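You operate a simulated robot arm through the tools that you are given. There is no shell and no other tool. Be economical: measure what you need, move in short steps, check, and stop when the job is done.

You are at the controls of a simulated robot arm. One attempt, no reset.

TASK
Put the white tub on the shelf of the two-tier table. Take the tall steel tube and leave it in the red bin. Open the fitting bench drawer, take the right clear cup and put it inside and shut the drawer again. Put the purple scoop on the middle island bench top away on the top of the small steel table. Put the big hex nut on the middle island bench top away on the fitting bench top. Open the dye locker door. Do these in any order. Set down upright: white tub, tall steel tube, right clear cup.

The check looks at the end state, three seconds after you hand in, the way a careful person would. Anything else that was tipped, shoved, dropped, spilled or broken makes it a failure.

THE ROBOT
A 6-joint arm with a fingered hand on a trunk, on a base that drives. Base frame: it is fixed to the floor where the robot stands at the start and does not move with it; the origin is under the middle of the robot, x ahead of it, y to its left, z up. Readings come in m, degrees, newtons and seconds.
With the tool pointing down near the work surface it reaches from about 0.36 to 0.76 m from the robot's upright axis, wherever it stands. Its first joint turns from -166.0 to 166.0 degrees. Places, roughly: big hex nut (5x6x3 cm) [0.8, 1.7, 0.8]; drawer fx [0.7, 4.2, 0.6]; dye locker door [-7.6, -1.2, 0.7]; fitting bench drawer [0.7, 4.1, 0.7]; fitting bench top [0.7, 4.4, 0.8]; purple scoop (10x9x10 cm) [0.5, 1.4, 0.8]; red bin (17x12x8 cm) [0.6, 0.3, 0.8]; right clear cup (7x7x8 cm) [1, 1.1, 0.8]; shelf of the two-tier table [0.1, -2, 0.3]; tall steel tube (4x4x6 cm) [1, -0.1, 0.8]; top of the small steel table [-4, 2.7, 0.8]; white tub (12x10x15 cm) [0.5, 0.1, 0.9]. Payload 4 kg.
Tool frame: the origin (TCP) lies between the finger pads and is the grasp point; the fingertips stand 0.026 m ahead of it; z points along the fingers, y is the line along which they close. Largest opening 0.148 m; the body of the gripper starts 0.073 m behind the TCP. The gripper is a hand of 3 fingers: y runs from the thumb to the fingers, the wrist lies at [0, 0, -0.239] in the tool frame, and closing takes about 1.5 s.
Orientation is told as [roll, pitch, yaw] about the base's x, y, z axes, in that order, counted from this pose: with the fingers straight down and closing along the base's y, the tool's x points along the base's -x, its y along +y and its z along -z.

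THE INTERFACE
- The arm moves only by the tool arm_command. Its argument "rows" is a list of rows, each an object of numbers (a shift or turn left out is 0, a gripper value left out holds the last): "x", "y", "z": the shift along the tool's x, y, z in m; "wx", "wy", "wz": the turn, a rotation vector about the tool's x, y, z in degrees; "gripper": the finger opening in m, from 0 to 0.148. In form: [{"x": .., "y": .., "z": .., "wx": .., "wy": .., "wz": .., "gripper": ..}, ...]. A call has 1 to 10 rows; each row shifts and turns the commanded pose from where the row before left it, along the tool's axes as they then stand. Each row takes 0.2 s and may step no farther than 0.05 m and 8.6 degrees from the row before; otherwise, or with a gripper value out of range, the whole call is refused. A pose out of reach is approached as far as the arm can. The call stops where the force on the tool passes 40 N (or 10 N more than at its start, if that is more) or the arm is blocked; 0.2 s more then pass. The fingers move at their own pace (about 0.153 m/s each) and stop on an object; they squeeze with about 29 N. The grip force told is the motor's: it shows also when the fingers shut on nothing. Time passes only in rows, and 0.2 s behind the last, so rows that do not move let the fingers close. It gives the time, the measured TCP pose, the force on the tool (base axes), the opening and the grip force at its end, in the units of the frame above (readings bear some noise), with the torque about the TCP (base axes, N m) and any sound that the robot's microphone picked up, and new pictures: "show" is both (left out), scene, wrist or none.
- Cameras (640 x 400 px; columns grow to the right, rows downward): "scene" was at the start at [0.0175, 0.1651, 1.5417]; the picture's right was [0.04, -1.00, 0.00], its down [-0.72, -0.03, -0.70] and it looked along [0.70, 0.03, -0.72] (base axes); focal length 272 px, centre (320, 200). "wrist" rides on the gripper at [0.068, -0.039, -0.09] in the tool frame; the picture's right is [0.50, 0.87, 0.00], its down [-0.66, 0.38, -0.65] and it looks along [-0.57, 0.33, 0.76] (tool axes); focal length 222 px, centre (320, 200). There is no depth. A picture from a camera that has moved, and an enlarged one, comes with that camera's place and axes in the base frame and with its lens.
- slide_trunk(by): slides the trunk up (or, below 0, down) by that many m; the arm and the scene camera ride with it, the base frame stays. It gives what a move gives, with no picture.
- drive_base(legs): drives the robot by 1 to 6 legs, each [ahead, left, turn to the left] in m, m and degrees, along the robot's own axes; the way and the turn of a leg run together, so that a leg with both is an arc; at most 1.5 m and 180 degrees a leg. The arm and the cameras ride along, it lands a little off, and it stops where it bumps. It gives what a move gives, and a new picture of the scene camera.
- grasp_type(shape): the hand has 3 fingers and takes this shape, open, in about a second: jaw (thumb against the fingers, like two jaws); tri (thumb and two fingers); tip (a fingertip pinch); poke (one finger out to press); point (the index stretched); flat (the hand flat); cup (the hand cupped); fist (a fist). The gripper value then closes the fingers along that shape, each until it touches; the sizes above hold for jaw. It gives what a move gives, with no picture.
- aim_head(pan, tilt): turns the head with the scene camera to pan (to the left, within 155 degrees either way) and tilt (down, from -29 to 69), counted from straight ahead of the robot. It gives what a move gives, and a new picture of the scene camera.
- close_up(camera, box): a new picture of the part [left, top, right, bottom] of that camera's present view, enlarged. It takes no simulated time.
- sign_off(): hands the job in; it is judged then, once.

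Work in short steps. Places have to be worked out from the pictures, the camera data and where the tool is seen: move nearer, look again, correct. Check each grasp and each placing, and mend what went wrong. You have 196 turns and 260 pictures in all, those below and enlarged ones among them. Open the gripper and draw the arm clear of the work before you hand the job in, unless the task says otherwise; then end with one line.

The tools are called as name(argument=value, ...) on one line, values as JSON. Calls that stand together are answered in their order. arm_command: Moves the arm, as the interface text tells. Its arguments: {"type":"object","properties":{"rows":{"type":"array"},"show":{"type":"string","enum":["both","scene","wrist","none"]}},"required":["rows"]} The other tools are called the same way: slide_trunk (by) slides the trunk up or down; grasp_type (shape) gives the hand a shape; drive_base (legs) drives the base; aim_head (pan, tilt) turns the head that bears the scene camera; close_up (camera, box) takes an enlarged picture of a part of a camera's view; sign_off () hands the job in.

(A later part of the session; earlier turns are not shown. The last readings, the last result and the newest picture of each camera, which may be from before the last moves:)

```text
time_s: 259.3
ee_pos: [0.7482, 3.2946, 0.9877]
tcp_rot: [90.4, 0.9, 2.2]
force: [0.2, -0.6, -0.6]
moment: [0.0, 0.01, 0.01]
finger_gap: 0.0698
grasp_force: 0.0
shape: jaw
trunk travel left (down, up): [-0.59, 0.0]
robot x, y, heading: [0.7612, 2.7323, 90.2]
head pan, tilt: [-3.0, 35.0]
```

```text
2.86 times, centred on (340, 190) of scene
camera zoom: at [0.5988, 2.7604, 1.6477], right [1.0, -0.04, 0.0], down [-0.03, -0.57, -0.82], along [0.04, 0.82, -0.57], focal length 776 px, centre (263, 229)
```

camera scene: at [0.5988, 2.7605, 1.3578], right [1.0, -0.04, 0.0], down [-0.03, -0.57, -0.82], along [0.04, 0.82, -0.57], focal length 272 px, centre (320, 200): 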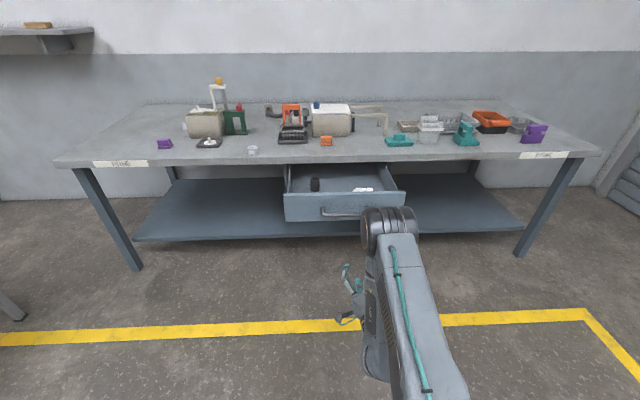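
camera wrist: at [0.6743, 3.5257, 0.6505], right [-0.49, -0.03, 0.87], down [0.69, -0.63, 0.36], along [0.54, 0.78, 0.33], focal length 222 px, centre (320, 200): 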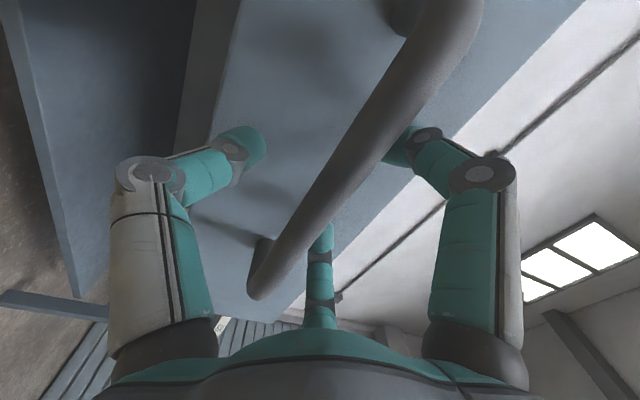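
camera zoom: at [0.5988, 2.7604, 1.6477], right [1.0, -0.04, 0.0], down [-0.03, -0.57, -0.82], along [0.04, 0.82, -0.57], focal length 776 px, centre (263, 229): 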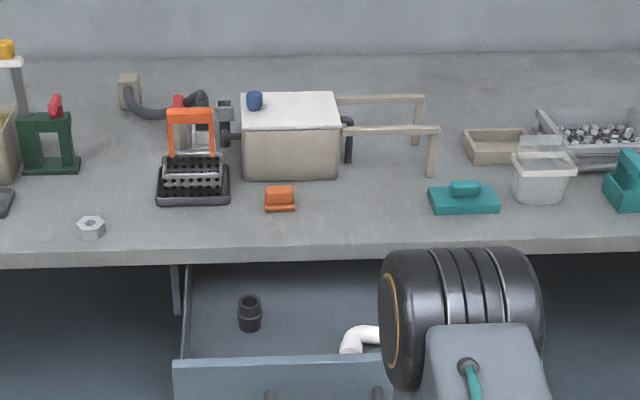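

A white elbow lies in the drawer too; I'll pick the spot later. Turn the tool down again, then drive round into the aisle on the far side of the island for the cup.

arm_command(rows=[{"z": 0.03, "wz": -8.5}, {"z": 0.03, "wz": -8.5}, {"z": 0.03, "wz": -8.5}, {"wz": -8.5}, {"wz": -8.5}, {"wz": -8.5}, {"wz": -8.5}, {"wz": -8.5}, {"wz": -8.5}, {"wz": -8.5}], show="none")

arm_command(rows=[{"wz": -6}, {"wy": 8.5}, {"wy": 8.5}, {"wy": 8.5}, {"wy": 8.5}, {"wy": 8.5}, {"wy": 8.5}, {"wy": 8.5}, {"wy": 8.5}, {"wy": 8.5}], show="none")

arm_command(rows=[{"wy": 8.5}, {"wy": 4}, {"z": -0.05, "gripper": 0.12}, {"z": -0.05}, {}], show="none")

drive_base(legs=[[-0.15, 0, 0], [0, 0, -90], [0.96, 0, 0]])

```text
time_s: 261.5
ee_pos: [0.745, 3.3847, 0.9898]
tcp_rot: [94.0, -84.2, -1.9]
force: [0.3, -0.1, -0.5]
moment: [0.04, 0.01, -0.01]
finger_gap: 0.0696
grasp_force: 0.2
shape: jaw
trunk travel left (down, up): [-0.59, 0.0]
robot x, y, heading: [0.7578, 2.7314, 90.5]
head pan, tilt: [-3.0, 35.0]
```

```text
time_s: 263.7
ee_pos: [0.7452, 3.3853, 0.9894]
tcp_rot: [-0.2, -13.9, 92.4]
force: [-0.6, -1.0, 0.0]
moment: [-0.01, -0.01, -0.01]
finger_gap: 0.0695
grasp_force: 0.0
shape: jaw
trunk travel left (down, up): [-0.59, 0.0]
robot x, y, heading: [0.7583, 2.7324, 90.4]
head pan, tilt: [-3.0, 35.0]
```

```text
time_s: 264.9
ee_pos: [0.744, 3.3829, 1.0893]
tcp_rot: [0.0, -1.4, 92.1]
force: [-0.3, 0.0, -0.9]
moment: [0.03, -0.02, 0.03]
finger_gap: 0.1196
grasp_force: 0.0
shape: jaw
trunk travel left (down, up): [-0.59, 0.0]
robot x, y, heading: [0.7622, 2.7298, 90.6]
head pan, tilt: [-3.0, 35.0]
```

```text
time_s: 274.7
ee_pos: [2.371, 2.6105, 1.0883]
tcp_rot: [-0.1, -1.4, 2.4]
force: [0.2, 0.0, 0.6]
moment: [-0.03, -0.04, 0.01]
finger_gap: 0.1202
grasp_force: 0.1
shape: jaw
trunk travel left (down, up): [-0.59, 0.0]
robot x, y, heading: [1.7194, 2.5928, 0.8]
head pan, tilt: [-3.0, 35.0]
camera scene: at [1.7438, 2.7508, 1.6478], right [-0.04, -1.0, 0.0], down [-0.57, 0.02, -0.82], along [0.82, -0.03, -0.57], focal length 272 px, centre (320, 200)
```

scene: 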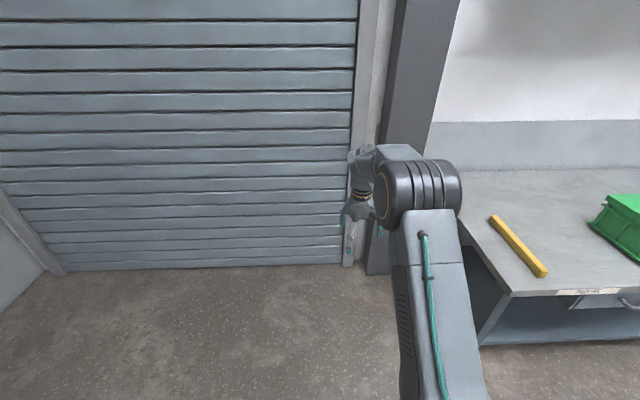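

Turn to face −y, drive down the aisle, then turn to face the island.

drive_base(legs=[[0, 0, -90], [1.46, 0, 0], [0, 0, -90]])

aim_head(pan=0, tilt=48)

close_up(camera="wrist", box=[0, 0, 640, 400])

```text
time_s: 289.5
ee_pos: [1.0831, 1.1365, 1.0875]
tcp_rot: [-0.1, -1.4, -177.9]
force: [-0.4, 0.7, 0.8]
moment: [-0.01, 0.02, 0.02]
finger_gap: 0.1197
grasp_force: 0.1
shape: jaw
trunk travel left (down, up): [-0.59, 0.0]
robot x, y, heading: [1.7284, 1.1518, -179.6]
head pan, tilt: [-3.0, 35.0]
camera scene: at [1.7034, 0.9941, 1.6478], right [0.05, 1.0, 0.0], down [0.57, -0.03, -0.82], along [-0.82, 0.04, -0.57], focal length 272 px, centre (320, 200)
```

scene: 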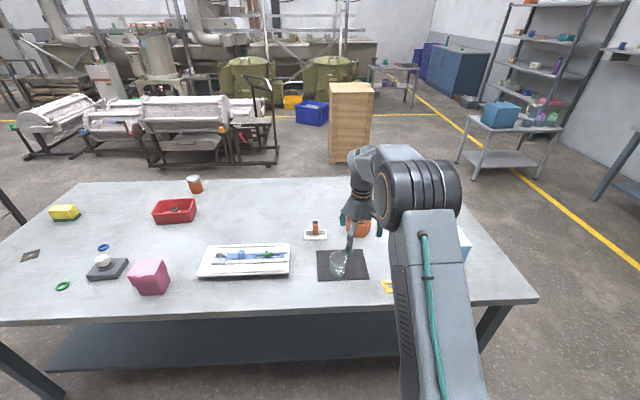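

```text
time_s: 290.3
ee_pos: [1.0835, 1.1378, 1.0877]
tcp_rot: [-0.2, -1.4, -178.0]
force: [1.2, -0.2, -0.3]
moment: [-0.02, 0.01, 0.03]
finger_gap: 0.1195
grasp_force: 0.0
shape: jaw
trunk travel left (down, up): [-0.59, 0.0]
robot x, y, heading: [1.7356, 1.1456, -179.4]
head pan, tilt: [0.0, 48.0]
camera scene: at [1.7125, 0.9895, 1.6288], right [-0.01, 1.0, 0.0], down [0.74, 0.01, -0.67], along [-0.67, 0.0, -0.74], focal length 272 px, centre (320, 200)
```

scene: 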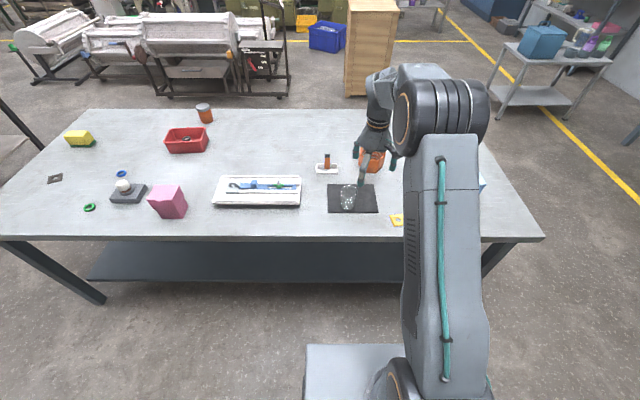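

```text
1.00 times, centred on (320, 200) of wrist (not enlarged: the box is as wide or as high as the picture)
camera zoom: at [1.1507, 1.1787, 1.1759], right [0.53, -0.85, -0.01], down [-0.62, -0.4, 0.67], along [-0.57, -0.35, -0.74], focal length 222 px, centre (320, 200)
```

zoom: 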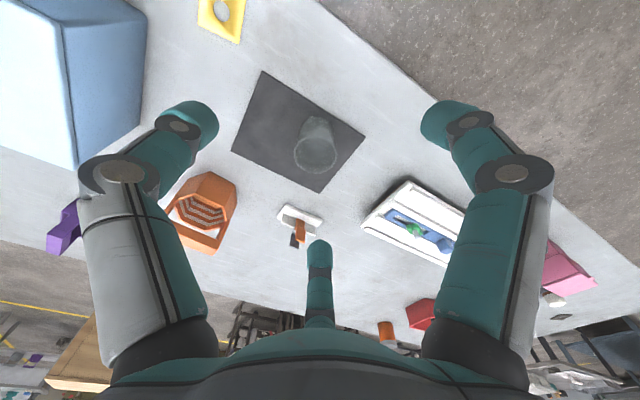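

Zoom on the cup.

close_up(camera="wrist", box=[220, 60, 400, 200])

close_up(camera="scene", box=[310, 160, 410, 240])

```text
2.86 times, centred on (310, 130) of wrist
camera zoom: at [1.1507, 1.1787, 1.1759], right [0.53, -0.85, -0.01], down [-0.62, -0.4, 0.67], along [-0.57, -0.35, -0.74], focal length 635 px, centre (349, 400)
```

zoom: 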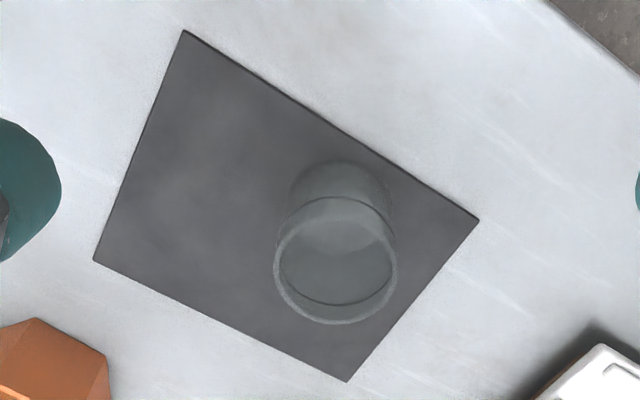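

```text
5.00 times, centred on (360, 200) of scene
camera zoom: at [1.7125, 0.9895, 1.6288], right [-0.01, 1.0, 0.0], down [0.74, 0.01, -0.67], along [-0.67, 0.0, -0.74], focal length 1359 px, centre (120, 200)
```

zoom: 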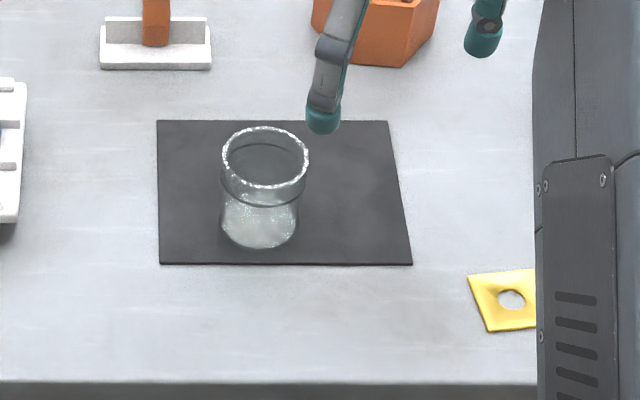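

The name "right clear cup" hints at a second, hardly visible one on the other half of the mat. I zoom there.

close_up(camera="scene", box=[345, 178, 397, 216])

close_up(camera="wrist", box=[240, 80, 320, 150])

```text
10.53 times, centred on (371, 197) of scene
camera zoom: at [1.7125, 0.9895, 1.6288], right [-0.01, 1.0, 0.0], down [0.74, 0.01, -0.67], along [-0.67, 0.0, -0.74], focal length 2860 px, centre (-217, 232)
```

zoom: 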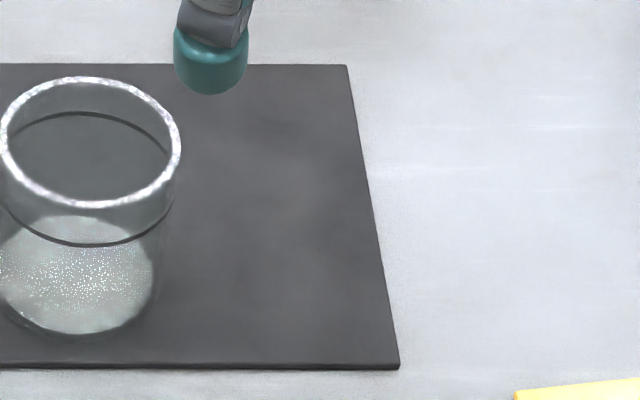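

```text
5.71 times, centred on (280, 115) of wrist
camera zoom: at [1.1507, 1.1787, 1.1759], right [0.53, -0.85, -0.01], down [-0.62, -0.4, 0.67], along [-0.57, -0.35, -0.74], focal length 1269 px, centre (549, 686)
```

zoom: 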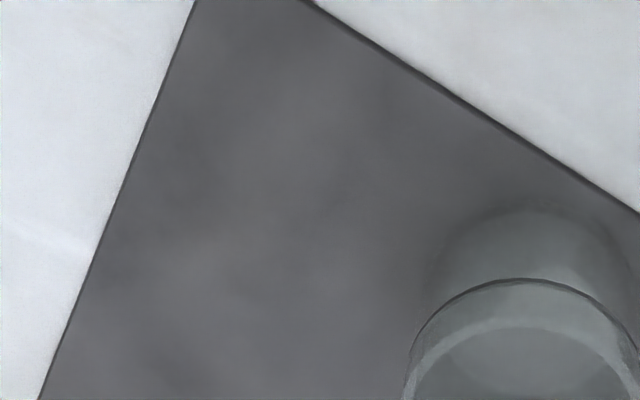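

No second cup there. Cup at ≈[0.991, 1.097]. Move above and come down partway.

arm_command(rows=[{"x": -0.031, "y": 0.0126, "wy": -1.4}, {"x": -0.031, "y": 0.0126}, {"x": -0.0314, "y": 0.0126}, {"z": 0.04}, {"z": 0.04}, {"z": 0.04}, {}], show="wrist")

close_up(camera="scene", box=[310, 130, 410, 220])

```text
time_s: 291.9
ee_pos: [0.9848, 1.0975, 0.9727]
tcp_rot: [-0.1, -2.7, -177.9]
force: [-0.4, -0.9, 0.0]
moment: [0.01, 0.0, -0.01]
finger_gap: 0.1197
grasp_force: 0.0
shape: jaw
trunk travel left (down, up): [-0.59, 0.0]
robot x, y, heading: [1.731, 1.1526, -179.5]
head pan, tilt: [0.0, 48.0]
camera wrist: at [1.0544, 1.1383, 1.0581], right [0.53, -0.85, -0.03], down [-0.61, -0.4, 0.68], along [-0.59, -0.35, -0.73], focal length 222 px, centre (320, 200)
```

wrist: 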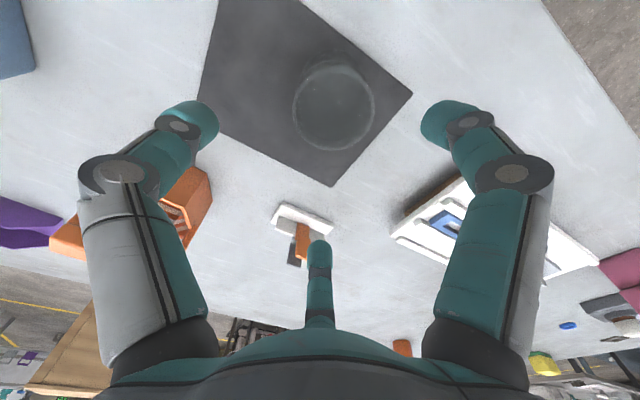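

```text
4.44 times, centred on (360, 175) of scene
camera zoom: at [1.7124, 0.9895, 1.6288], right [-0.01, 1.0, 0.0], down [0.74, 0.01, -0.67], along [-0.67, 0.0, -0.74], focal length 1208 px, centre (142, 311)
```

zoom: 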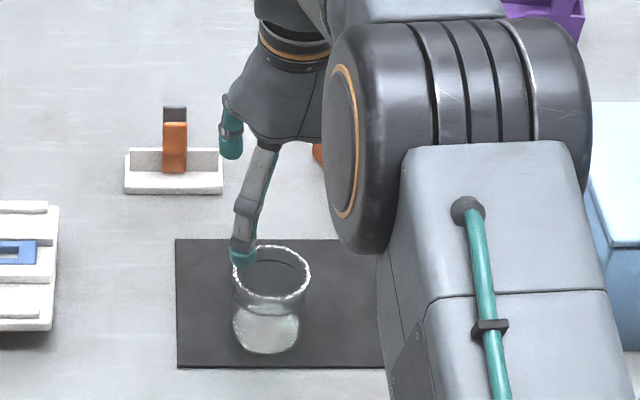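

Cup refined at [0.999, 1.096]. Correct tilt and position, and descend to just above.

arm_command(rows=[{"x": 0.014, "y": 0.001, "wy": 2.7}, {"z": 0.04}, {}], show="wrist")

```text
time_s: 292.7
ee_pos: [1.0005, 1.097, 0.9309]
tcp_rot: [-0.1, -0.1, -177.9]
force: [0.1, -0.7, 0.3]
moment: [-0.01, -0.04, -0.02]
finger_gap: 0.1198
grasp_force: 0.0
shape: jaw
trunk travel left (down, up): [-0.59, 0.0]
robot x, y, heading: [1.7308, 1.1503, -179.6]
head pan, tilt: [0.0, 48.0]
camera wrist: at [1.0649, 1.1381, 1.0201], right [0.53, -0.85, 0.0], down [-0.64, -0.4, 0.65], along [-0.56, -0.35, -0.76], focal length 222 px, centre (320, 200)
```

wrist: 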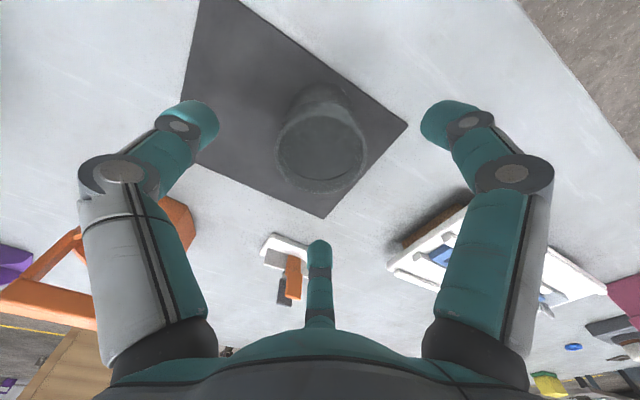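

Perfectly centred. Descend 7 cm and close.

arm_command(rows=[{"z": 0.035}, {"z": 0.035}, {}, {"gripper": 0.08}, {"gripper": 0.04}, {"gripper": 0.0}, {}, {}, {}], show="wrist")

```text
time_s: 294.7
ee_pos: [1.0003, 1.0967, 0.8618]
tcp_rot: [-0.1, 0.0, -177.9]
force: [0.3, -0.1, -0.4]
moment: [-0.04, 0.01, -0.01]
finger_gap: 0.0578
grasp_force: 29.3
shape: jaw
trunk travel left (down, up): [-0.59, 0.0]
robot x, y, heading: [1.7355, 1.1504, -179.5]
head pan, tilt: [0.0, 48.0]
camera wrist: at [1.0654, 1.1379, 0.9507], right [0.53, -0.85, 0.0], down [-0.64, -0.4, 0.65], along [-0.56, -0.35, -0.76], focal length 222 px, centre (320, 200)
```

wrist: 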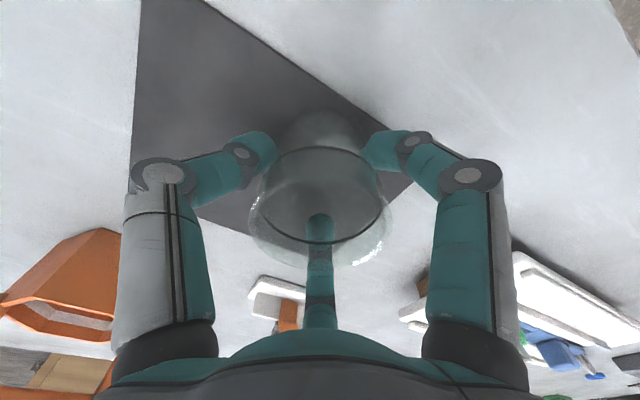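

Gripped at 58 mm below the rim band. Lift gently.

arm_command(rows=[{"z": -0.01}, {"z": -0.02}, {"z": -0.04}, {"z": -0.05}, {"z": -0.05}, {"z": -0.05}, {}], show="both")

```text
time_s: 296.3
ee_pos: [1.0, 1.0962, 1.0833]
tcp_rot: [-0.2, -0.1, -177.8]
force: [-1.3, 0.1, -1.0]
moment: [0.0, 0.01, 0.02]
finger_gap: 0.0578
grasp_force: 28.9
shape: jaw
trunk travel left (down, up): [-0.59, 0.0]
robot x, y, heading: [1.7336, 1.1495, -179.7]
head pan, tilt: [0.0, 48.0]
camera scene: at [1.7126, 0.9895, 1.6288], right [-0.01, 1.0, 0.0], down [0.74, 0.01, -0.67], along [-0.67, 0.0, -0.74], focal length 272 px, centre (320, 200)
camera wrist: at [1.0652, 1.1372, 1.1715], right [0.53, -0.85, 0.0], down [-0.64, -0.4, 0.65], along [-0.56, -0.35, -0.76], focal length 222 px, centre (320, 200)
```

scene: 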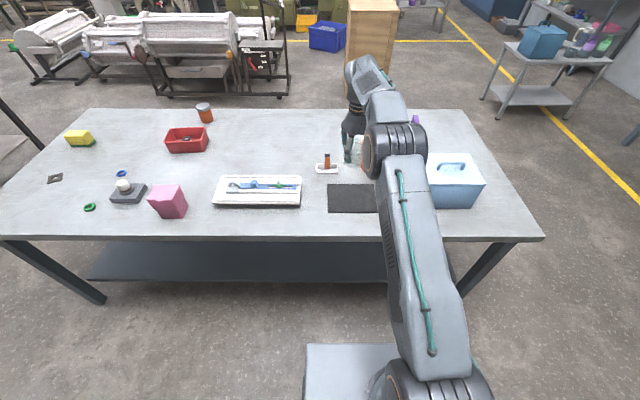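
wrist: 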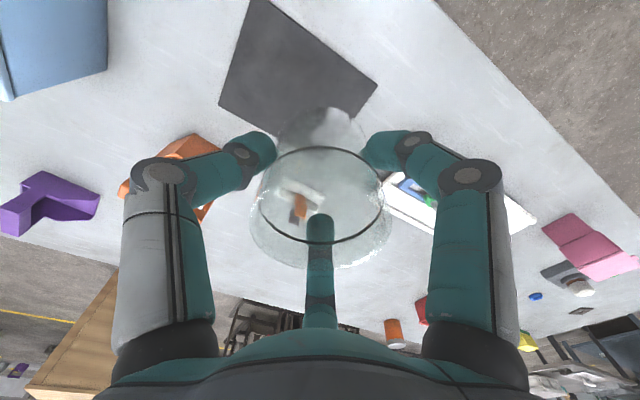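

Cup secure. Drive back to the fitting bench: turn right to face +y, up the aisle, strafe left in front of the drawer.

drive_base(legs=[[0, 0, -90], [1.45, 0, 0], [0, 0.85, 0]])

aim_head(pan=0, tilt=40)

```text
time_s: 311.4
ee_pos: [0.7905, 3.3074, 1.0814]
tcp_rot: [-0.2, 0.0, 93.0]
force: [0.2, -0.6, -1.0]
moment: [-0.02, 0.0, 0.0]
finger_gap: 0.0572
grasp_force: 29.2
shape: jaw
trunk travel left (down, up): [-0.59, 0.0]
robot x, y, heading: [0.8595, 2.5736, 91.3]
head pan, tilt: [0.0, 48.0]
camera scene: at [0.6918, 2.5902, 1.6287], right [1.0, 0.02, 0.0], down [0.02, -0.74, -0.67], along [-0.02, 0.67, -0.74], focal length 272 px, centre (320, 200)
```

scene: 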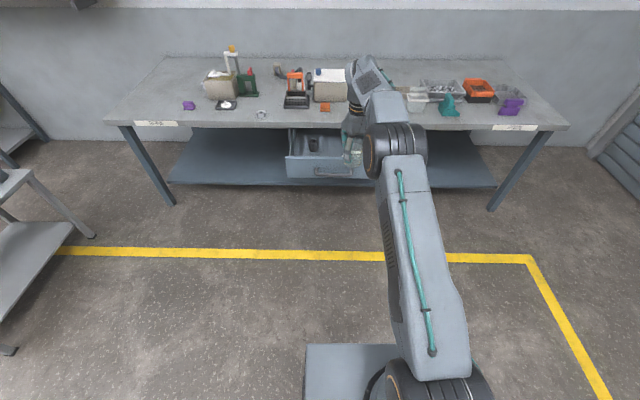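

```text
time_s: 312.1
ee_pos: [0.7895, 3.3081, 1.081]
tcp_rot: [-0.1, -0.1, 93.0]
force: [0.8, -0.5, -0.6]
moment: [0.01, -0.03, -0.02]
finger_gap: 0.0574
grasp_force: 28.8
shape: jaw
trunk travel left (down, up): [-0.59, 0.0]
robot x, y, heading: [0.8597, 2.5742, 91.5]
head pan, tilt: [0.0, 40.0]
camera scene: at [0.6918, 2.5964, 1.6402], right [1.0, 0.02, 0.0], down [0.01, -0.64, -0.77], along [-0.02, 0.77, -0.64], focal length 272 px, centre (320, 200)
```

scene: 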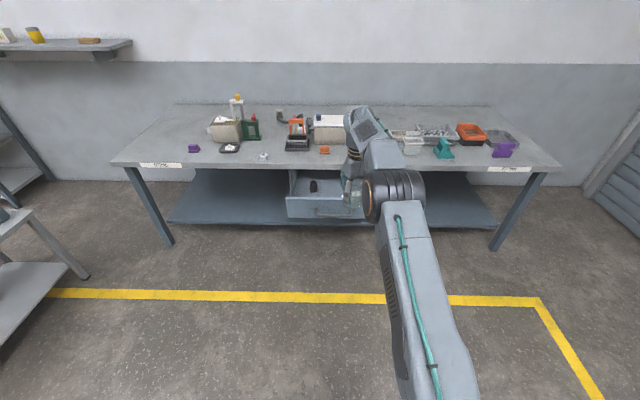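

I strafe right 0.25 m to see the drawer's right half past the arm.

drive_base(legs=[[0.2, -0.27, 0]])

close_up(camera="scene", box=[200, 120, 380, 250])

```text
time_s: 314.2
ee_pos: [1.053, 3.5134, 1.0803]
tcp_rot: [-0.1, 0.0, 93.0]
force: [0.0, -0.5, -0.7]
moment: [0.02, -0.03, -0.01]
finger_gap: 0.0573
grasp_force: 28.4
shape: jaw
trunk travel left (down, up): [-0.59, 0.0]
robot x, y, heading: [1.1179, 2.781, 91.5]
head pan, tilt: [0.0, 40.0]
camera scene: at [0.9545, 2.8021, 1.6402], right [1.0, 0.02, 0.0], down [0.01, -0.64, -0.77], along [-0.02, 0.77, -0.64], focal length 272 px, centre (320, 200)
```

scene: 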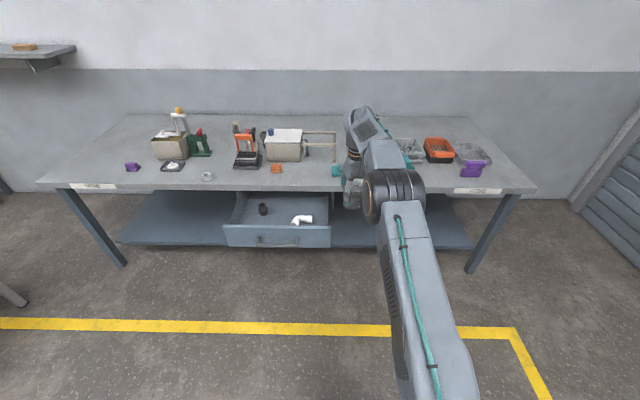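

```text
3.08 times, centred on (290, 185) of scene
camera zoom: at [0.9545, 2.8021, 1.6402], right [1.0, 0.02, 0.0], down [0.01, -0.64, -0.77], along [-0.02, 0.77, -0.64], focal length 836 px, centre (412, 246)
```

zoom: 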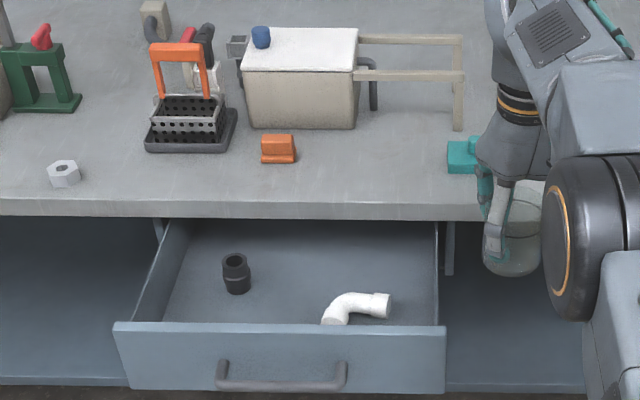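

Drawer contents: dark cup at ≈[0.63, 3.85], white elbow x 0.78–0.90. Free spot between them at ≈[0.715, 3.79]. Drive over.

drive_base(legs=[[0, 0.335, 0], [0.25, 0, 0]])

close_up(camera="wrist", box=[0, 0, 640, 400])

close_up(camera="scene", box=[220, 170, 400, 300])

```text
time_s: 317.9
ee_pos: [0.7101, 3.7533, 1.0806]
tcp_rot: [0.0, -0.2, 93.1]
force: [0.4, 0.5, -0.8]
moment: [0.01, -0.02, -0.01]
finger_gap: 0.0572
grasp_force: 29.3
shape: jaw
trunk travel left (down, up): [-0.59, 0.0]
robot x, y, heading: [0.7814, 3.0227, 91.7]
head pan, tilt: [0.0, 40.0]
camera scene: at [0.6139, 3.0421, 1.6402], right [1.0, 0.03, 0.0], down [0.02, -0.64, -0.77], along [-0.02, 0.77, -0.64], focal length 272 px, centre (320, 200)
```

scene: 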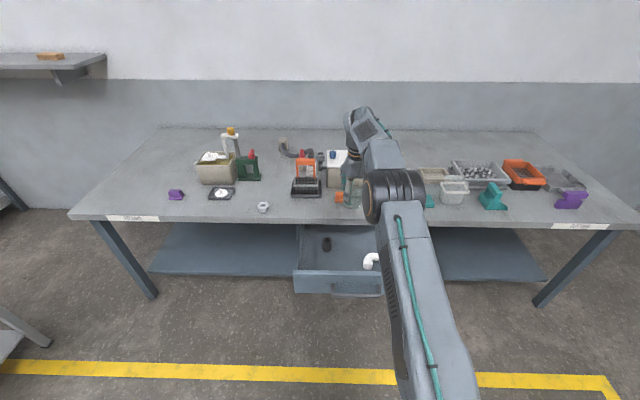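

```text
1.00 times, centred on (320, 200) of wrist (not enlarged: the box is as wide or as high as the picture)
camera zoom: at [0.7512, 3.6882, 1.1706], right [-0.84, -0.55, 0.0], down [-0.42, 0.63, 0.65], along [-0.36, 0.55, -0.76], focal length 222 px, centre (320, 200)
```

zoom: 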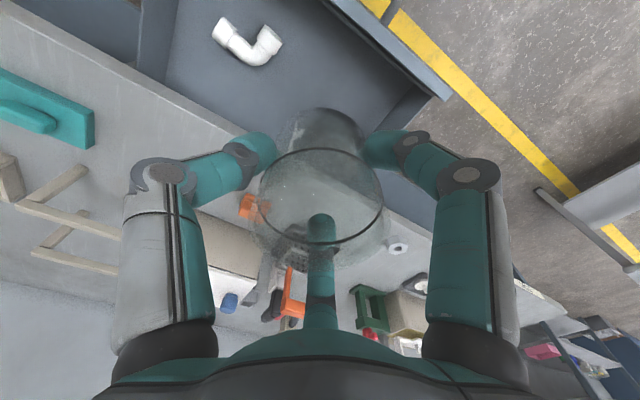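

```text
3.08 times, centred on (310, 235) of scene
camera zoom: at [0.6139, 3.0421, 1.6402], right [1.0, 0.03, 0.0], down [0.02, -0.64, -0.77], along [-0.02, 0.77, -0.64], focal length 836 px, centre (351, 92)
```

zoom: 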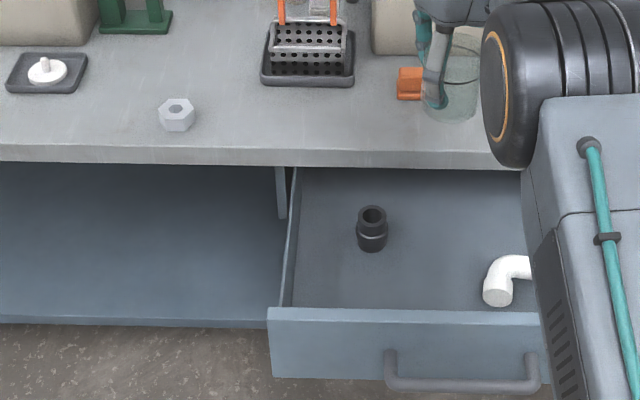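

Positions confirmed (dark cup [0.625, 3.857], elbow left end x≈0.79). I nudge forward to y 3.79 and lower with the trunk.

drive_base(legs=[[0.06, 0, 0]])

arm_command(rows=[{"x": 0.02, "y": -0.003}, {}], show="none")

slide_trunk(by=-0.18)

close_up(camera="wrist", box=[0, 0, 640, 400])

close_up(camera="scene", box=[240, 170, 420, 300])

```text
time_s: 318.8
ee_pos: [0.7066, 3.8134, 1.0803]
tcp_rot: [-0.3, 0.1, 93.4]
force: [-0.7, 0.6, -0.2]
moment: [-0.01, -0.01, 0.0]
finger_gap: 0.0572
grasp_force: 29.5
shape: jaw
trunk travel left (down, up): [-0.59, 0.0]
robot x, y, heading: [0.7765, 3.0806, 91.9]
head pan, tilt: [0.0, 40.0]
camera scene: at [0.6122, 3.1028, 1.6402], right [1.0, 0.03, 0.0], down [0.02, -0.64, -0.77], along [-0.02, 0.77, -0.64], focal length 272 px, centre (320, 200)
```

scene: 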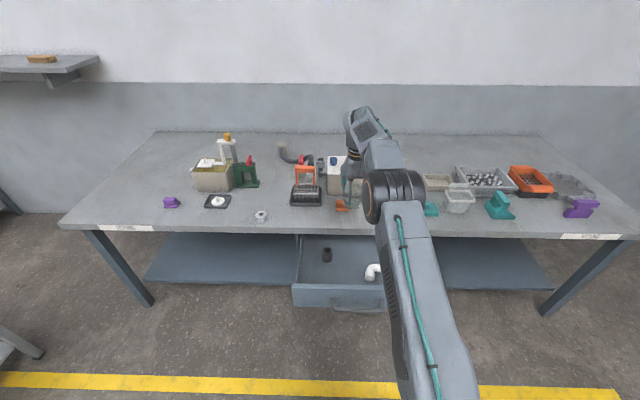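

```text
time_s: 319.4
ee_pos: [0.7117, 3.7929, 1.0817]
tcp_rot: [-0.1, -0.2, 93.2]
force: [-0.1, 0.5, -0.6]
moment: [0.02, -0.02, 0.0]
finger_gap: 0.0572
grasp_force: 29.2
shape: jaw
trunk travel left (down, up): [-0.59, 0.0]
robot x, y, heading: [0.7746, 3.0805, 91.7]
head pan, tilt: [0.0, 40.0]
```

```text
time_s: 321.4
ee_pos: [0.711, 3.7931, 0.9017]
tcp_rot: [-0.2, 0.0, 93.3]
force: [-0.1, -1.1, -1.4]
moment: [0.0, 0.01, 0.02]
finger_gap: 0.0572
grasp_force: 28.6
shape: jaw
trunk travel left (down, up): [-0.41, 0.18]
robot x, y, heading: [0.7755, 3.0808, 91.8]
head pan, tilt: [0.0, 40.0]
```

```text
1.00 times, centred on (320, 200) of wrist (not enlarged: the box is as wide or as high as the picture)
camera zoom: at [0.7535, 3.7283, 0.9909], right [-0.84, -0.55, 0.0], down [-0.42, 0.63, 0.65], along [-0.36, 0.55, -0.76], focal length 222 px, centre (320, 200)
```

zoom: 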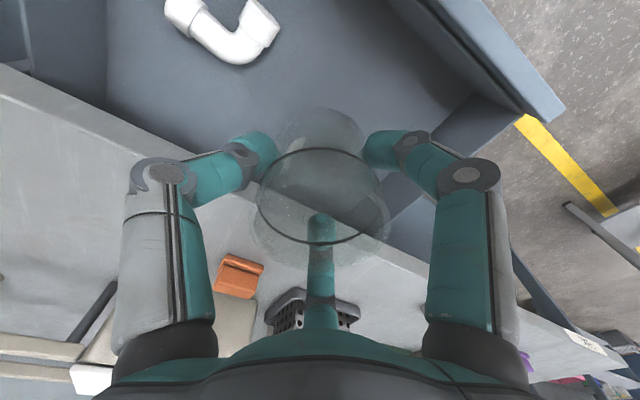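

```text
3.08 times, centred on (330, 235) of scene
camera zoom: at [0.6123, 3.1017, 1.4603], right [1.0, 0.03, 0.0], down [0.02, -0.64, -0.77], along [-0.02, 0.77, -0.64], focal length 836 px, centre (289, 92)
```

zoom: 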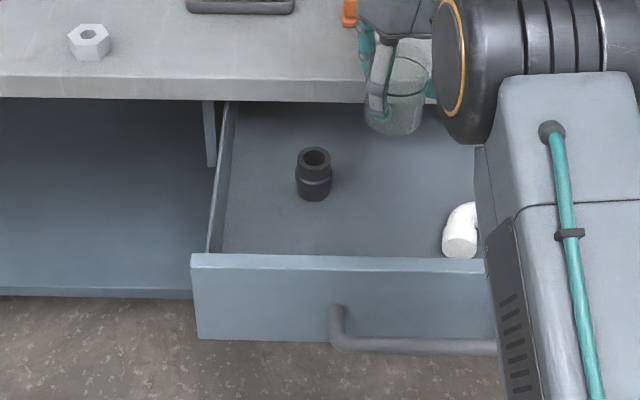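

Clear all round. Lower 0.13 m more with the trunk.

slide_trunk(by=-0.13)

close_up(camera="wrist", box=[0, 0, 640, 400])

close_up(camera="scene", box=[240, 170, 420, 300])

```text
time_s: 323.0
ee_pos: [0.712, 3.7933, 0.7721]
tcp_rot: [-0.1, -0.3, 93.2]
force: [0.4, 0.1, -0.8]
moment: [0.01, -0.01, 0.03]
finger_gap: 0.0571
grasp_force: 28.8
shape: jaw
trunk travel left (down, up): [-0.28, 0.31]
robot x, y, heading: [0.7745, 3.0816, 91.6]
head pan, tilt: [0.0, 40.0]
```

```text
1.00 times, centred on (320, 200) of wrist (not enlarged: the box is as wide or as high as the picture)
camera zoom: at [0.7534, 3.7283, 0.8609], right [-0.84, -0.55, 0.0], down [-0.42, 0.63, 0.65], along [-0.36, 0.55, -0.76], focal length 222 px, centre (320, 200)
```

zoom: 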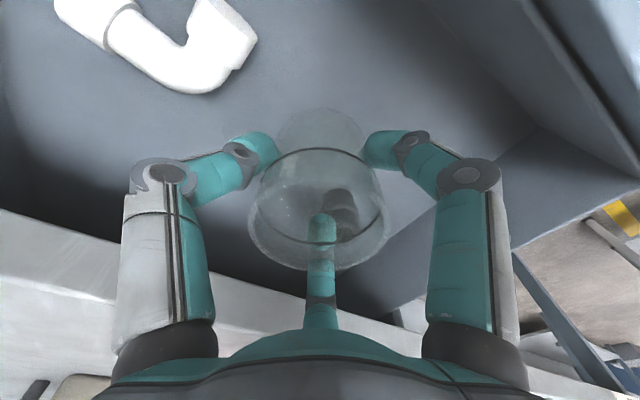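

```text
3.08 times, centred on (330, 235) of scene
camera zoom: at [0.6123, 3.1017, 1.3302], right [1.0, 0.03, 0.0], down [0.02, -0.64, -0.77], along [-0.02, 0.77, -0.64], focal length 836 px, centre (289, 92)
```

zoom: 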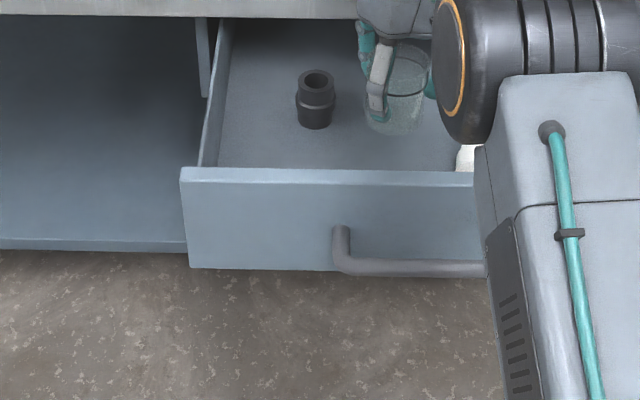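

Good clearance. Lower in small steps to the drawer floor.

arm_command(rows=[{"z": 0.01}, {"z": 0.008}, {"z": 0.005}, {"z": 0.004}, {}], show="none")

arm_command(rows=[{"z": 0.003}, {"z": 0.003}, {"z": 0.003}, {}], show="none")

```text
time_s: 324.2
ee_pos: [0.7109, 3.7938, 0.745]
tcp_rot: [-0.1, -0.1, 93.2]
force: [0.4, -0.1, -1.4]
moment: [0.01, -0.01, 0.05]
finger_gap: 0.0573
grasp_force: 29.2
shape: jaw
trunk travel left (down, up): [-0.28, 0.31]
robot x, y, heading: [0.7792, 3.0797, 91.5]
head pan, tilt: [0.0, 40.0]
```

```text
time_s: 325.2
ee_pos: [0.7111, 3.7924, 0.736]
tcp_rot: [-0.2, -0.1, 93.4]
force: [-0.1, -0.1, -1.0]
moment: [0.01, 0.01, 0.08]
finger_gap: 0.0575
grasp_force: 29.4
shape: jaw
trunk travel left (down, up): [-0.28, 0.31]
robot x, y, heading: [0.7755, 3.0776, 91.5]
head pan, tilt: [0.0, 40.0]
```

arm_command(rows=[{"z": 0.003}, {"z": 0.003}, {}], show="none")

arm_command(rows=[{"z": 0.003}, {"z": 0.002}, {}], show="wrist")

```text
time_s: 326.0
ee_pos: [0.7122, 3.7934, 0.7299]
tcp_rot: [-0.1, -0.1, 93.3]
force: [-0.1, 0.5, -1.4]
moment: [0.0, -0.02, -0.01]
finger_gap: 0.057
grasp_force: 28.5
shape: jaw
trunk travel left (down, up): [-0.28, 0.31]
robot x, y, heading: [0.7763, 3.081, 91.8]
head pan, tilt: [0.0, 40.0]
```

```text
time_s: 326.8
ee_pos: [0.7107, 3.7924, 0.7241]
tcp_rot: [-0.1, 0.0, 93.2]
force: [0.8, 0.0, -1.6]
moment: [0.0, 0.02, 0.0]
finger_gap: 0.0574
grasp_force: 29.0
shape: jaw
trunk travel left (down, up): [-0.28, 0.31]
robot x, y, heading: [0.7757, 3.0806, 91.4]
head pan, tilt: [0.0, 40.0]
camera wrist: at [0.7533, 3.7283, 0.8138], right [-0.84, -0.55, 0.0], down [-0.42, 0.63, 0.65], along [-0.36, 0.55, -0.76], focal length 222 px, centre (320, 200)
```

wrist: 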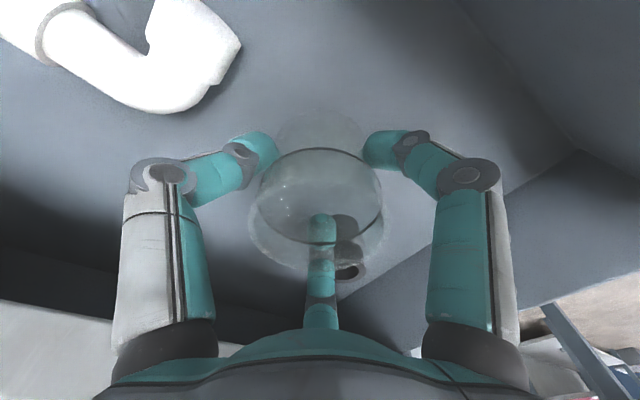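

Still not touching; lower further.

arm_command(rows=[{"z": 0.003}, {"z": 0.003}, {}], show="none")

arm_command(rows=[{"z": 0.003}, {"z": 0.002}, {}], show="none")

```text
time_s: 327.6
ee_pos: [0.7107, 3.794, 0.7188]
tcp_rot: [0.0, 0.0, 93.4]
force: [-0.3, 0.7, -0.8]
moment: [0.0, -0.02, -0.01]
finger_gap: 0.057
grasp_force: 28.7
shape: jaw
trunk travel left (down, up): [-0.28, 0.31]
robot x, y, heading: [0.7772, 3.0788, 91.6]
head pan, tilt: [0.0, 40.0]
```

```text
time_s: 328.4
ee_pos: [0.7119, 3.7932, 0.7124]
tcp_rot: [-0.1, 0.0, 93.3]
force: [0.9, 0.3, 0.1]
moment: [0.03, -0.01, 0.0]
finger_gap: 0.0572
grasp_force: 29.0
shape: jaw
trunk travel left (down, up): [-0.28, 0.31]
robot x, y, heading: [0.7732, 3.0783, 91.8]
head pan, tilt: [0.0, 40.0]
```

arm_command(rows=[{"z": 0.002}, {"z": 0.002}, {}], show="none")

arm_command(rows=[{"z": 0.002}, {"z": 0.002}, {}], show="none")

```text
time_s: 329.2
ee_pos: [0.7119, 3.7946, 0.709]
tcp_rot: [-0.1, -0.1, 93.3]
force: [-0.5, 0.5, -1.0]
moment: [-0.01, 0.02, -0.01]
finger_gap: 0.0573
grasp_force: 28.9
shape: jaw
trunk travel left (down, up): [-0.28, 0.31]
robot x, y, heading: [0.7765, 3.082, 91.6]
head pan, tilt: [0.0, 40.0]
```

```text
time_s: 330.0
ee_pos: [0.7126, 3.7936, 0.7055]
tcp_rot: [-0.1, -0.1, 93.3]
force: [0.6, 0.2, -1.4]
moment: [0.01, 0.0, -0.01]
finger_gap: 0.0569
grasp_force: 28.7
shape: jaw
trunk travel left (down, up): [-0.28, 0.31]
robot x, y, heading: [0.7747, 3.0791, 91.6]
head pan, tilt: [0.0, 40.0]
```

close_up(camera="scene", box=[290, 150, 400, 240])

arm_command(rows=[{"z": 0.003}, {"z": 0.002}, {}], show="none")

```text
4.44 times, centred on (345, 195) of scene
camera zoom: at [0.6123, 3.1018, 1.3302], right [1.0, 0.03, 0.0], down [0.02, -0.64, -0.77], along [-0.02, 0.77, -0.64], focal length 1208 px, centre (209, 222)
```

zoom: 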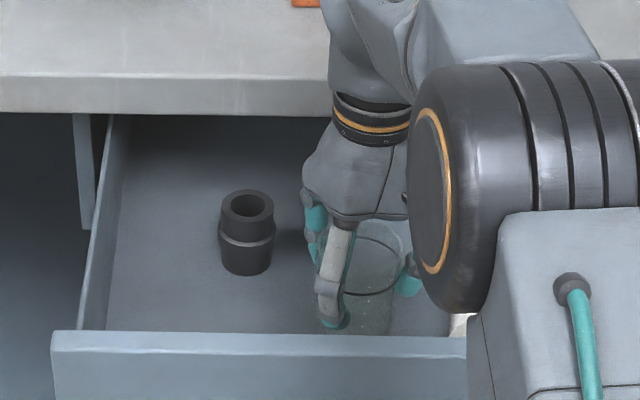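

```text
time_s: 330.8
ee_pos: [0.7106, 3.7921, 0.701]
tcp_rot: [-0.2, 0.0, 93.3]
force: [-0.4, 0.3, -0.8]
moment: [-0.02, 0.02, -0.03]
finger_gap: 0.0572
grasp_force: 28.9
shape: jaw
trunk travel left (down, up): [-0.28, 0.31]
robot x, y, heading: [0.7787, 3.081, 91.6]
head pan, tilt: [0.0, 40.0]
```

arm_command(rows=[{"z": 0.003}, {"z": 0.003}, {}], show="none")

arm_command(rows=[{"z": 0.003}, {"z": 0.002}, {}], show="wrist")

```text
time_s: 331.6
ee_pos: [0.7115, 3.7937, 0.6933]
tcp_rot: [-0.1, 0.0, 93.3]
force: [0.8, 0.4, -1.0]
moment: [0.02, -0.01, 0.03]
finger_gap: 0.0573
grasp_force: 29.1
shape: jaw
trunk travel left (down, up): [-0.28, 0.31]
robot x, y, heading: [0.7803, 3.0796, 91.5]
head pan, tilt: [0.0, 40.0]
```

```text
time_s: 332.4
ee_pos: [0.7121, 3.7937, 0.6919]
tcp_rot: [-0.1, -0.1, 93.3]
force: [-0.3, 0.2, 11.0]
moment: [0.01, -0.18, -0.01]
finger_gap: 0.0577
grasp_force: 28.9
shape: jaw
trunk travel left (down, up): [-0.28, 0.31]
robot x, y, heading: [0.7752, 3.0814, 91.4]
head pan, tilt: [0.0, 40.0]
camera wrist: at [0.7536, 3.7281, 0.7802], right [-0.84, -0.55, 0.0], down [-0.42, 0.63, 0.66], along [-0.36, 0.55, -0.76], focal length 222 px, centre (320, 200)
```

wrist: 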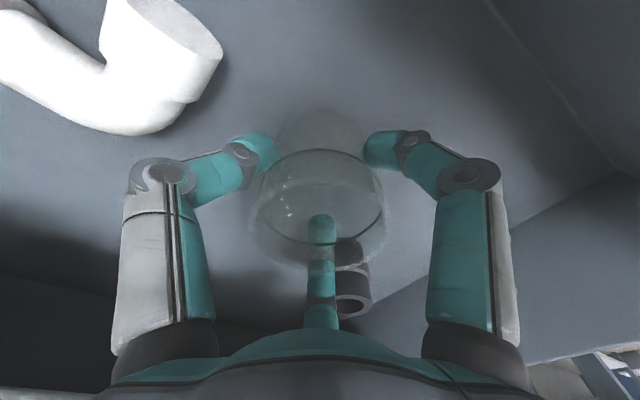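

Floor contact (11 N). Open a little and rise.

arm_command(rows=[{"z": -0.001, "gripper": 0.065}, {}, {"gripper": 0.078}, {}, {}], show="wrist")

```text
time_s: 333.6
ee_pos: [0.7118, 3.7931, 0.6912]
tcp_rot: [-0.1, -0.1, 93.2]
force: [0.0, -0.6, 0.2]
moment: [0.0, 0.01, 0.0]
finger_gap: 0.0774
grasp_force: 0.0
shape: jaw
trunk travel left (down, up): [-0.28, 0.31]
robot x, y, heading: [0.7752, 3.077, 91.6]
head pan, tilt: [0.0, 40.0]
camera wrist: at [0.7539, 3.7283, 0.7797], right [-0.84, -0.55, 0.0], down [-0.42, 0.63, 0.65], along [-0.36, 0.55, -0.76], focal length 222 px, centre (320, 200)
```

wrist: 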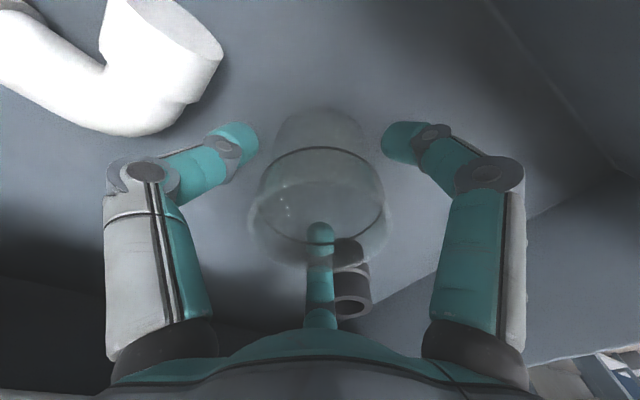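

arm_command(rows=[{"z": -0.01}, {"z": -0.02}, {"z": -0.03}, {"z": -0.04}, {"z": -0.05}, {"z": -0.05}, {}], show="wrist")

close_up(camera="scene", box=[290, 150, 400, 240])

```text
time_s: 335.2
ee_pos: [0.7073, 3.7904, 0.8864]
tcp_rot: [0.0, -0.1, 93.2]
force: [0.0, -0.7, -0.3]
moment: [0.0, 0.03, 0.0]
finger_gap: 0.0776
grasp_force: 0.1
shape: jaw
out of reach, approached as far as the arm can: row 6
trunk travel left (down, up): [-0.28, 0.31]
robot x, y, heading: [0.7767, 3.0813, 91.7]
head pan, tilt: [0.0, 40.0]
camera wrist: at [0.7473, 3.7243, 0.9755], right [-0.84, -0.55, 0.0], down [-0.41, 0.63, 0.66], along [-0.36, 0.55, -0.75], focal length 222 px, centre (320, 200)
```

wrist: 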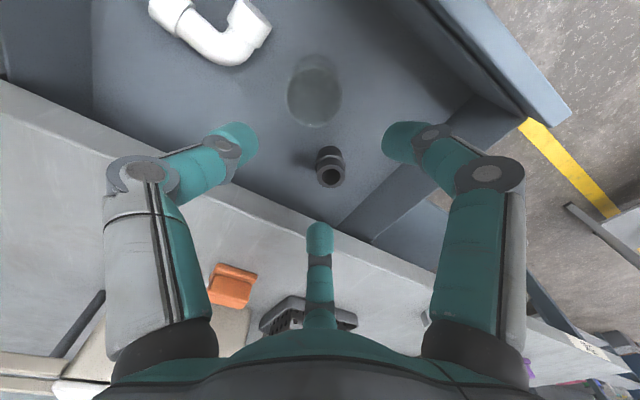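

```text
4.44 times, centred on (345, 195) of scene
camera zoom: at [0.6121, 3.1018, 1.3302], right [1.0, 0.03, 0.0], down [0.02, -0.64, -0.77], along [-0.02, 0.77, -0.64], focal length 1208 px, centre (209, 222)
```

zoom: 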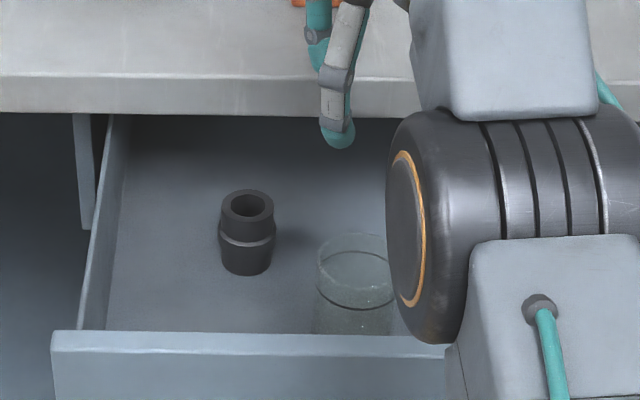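

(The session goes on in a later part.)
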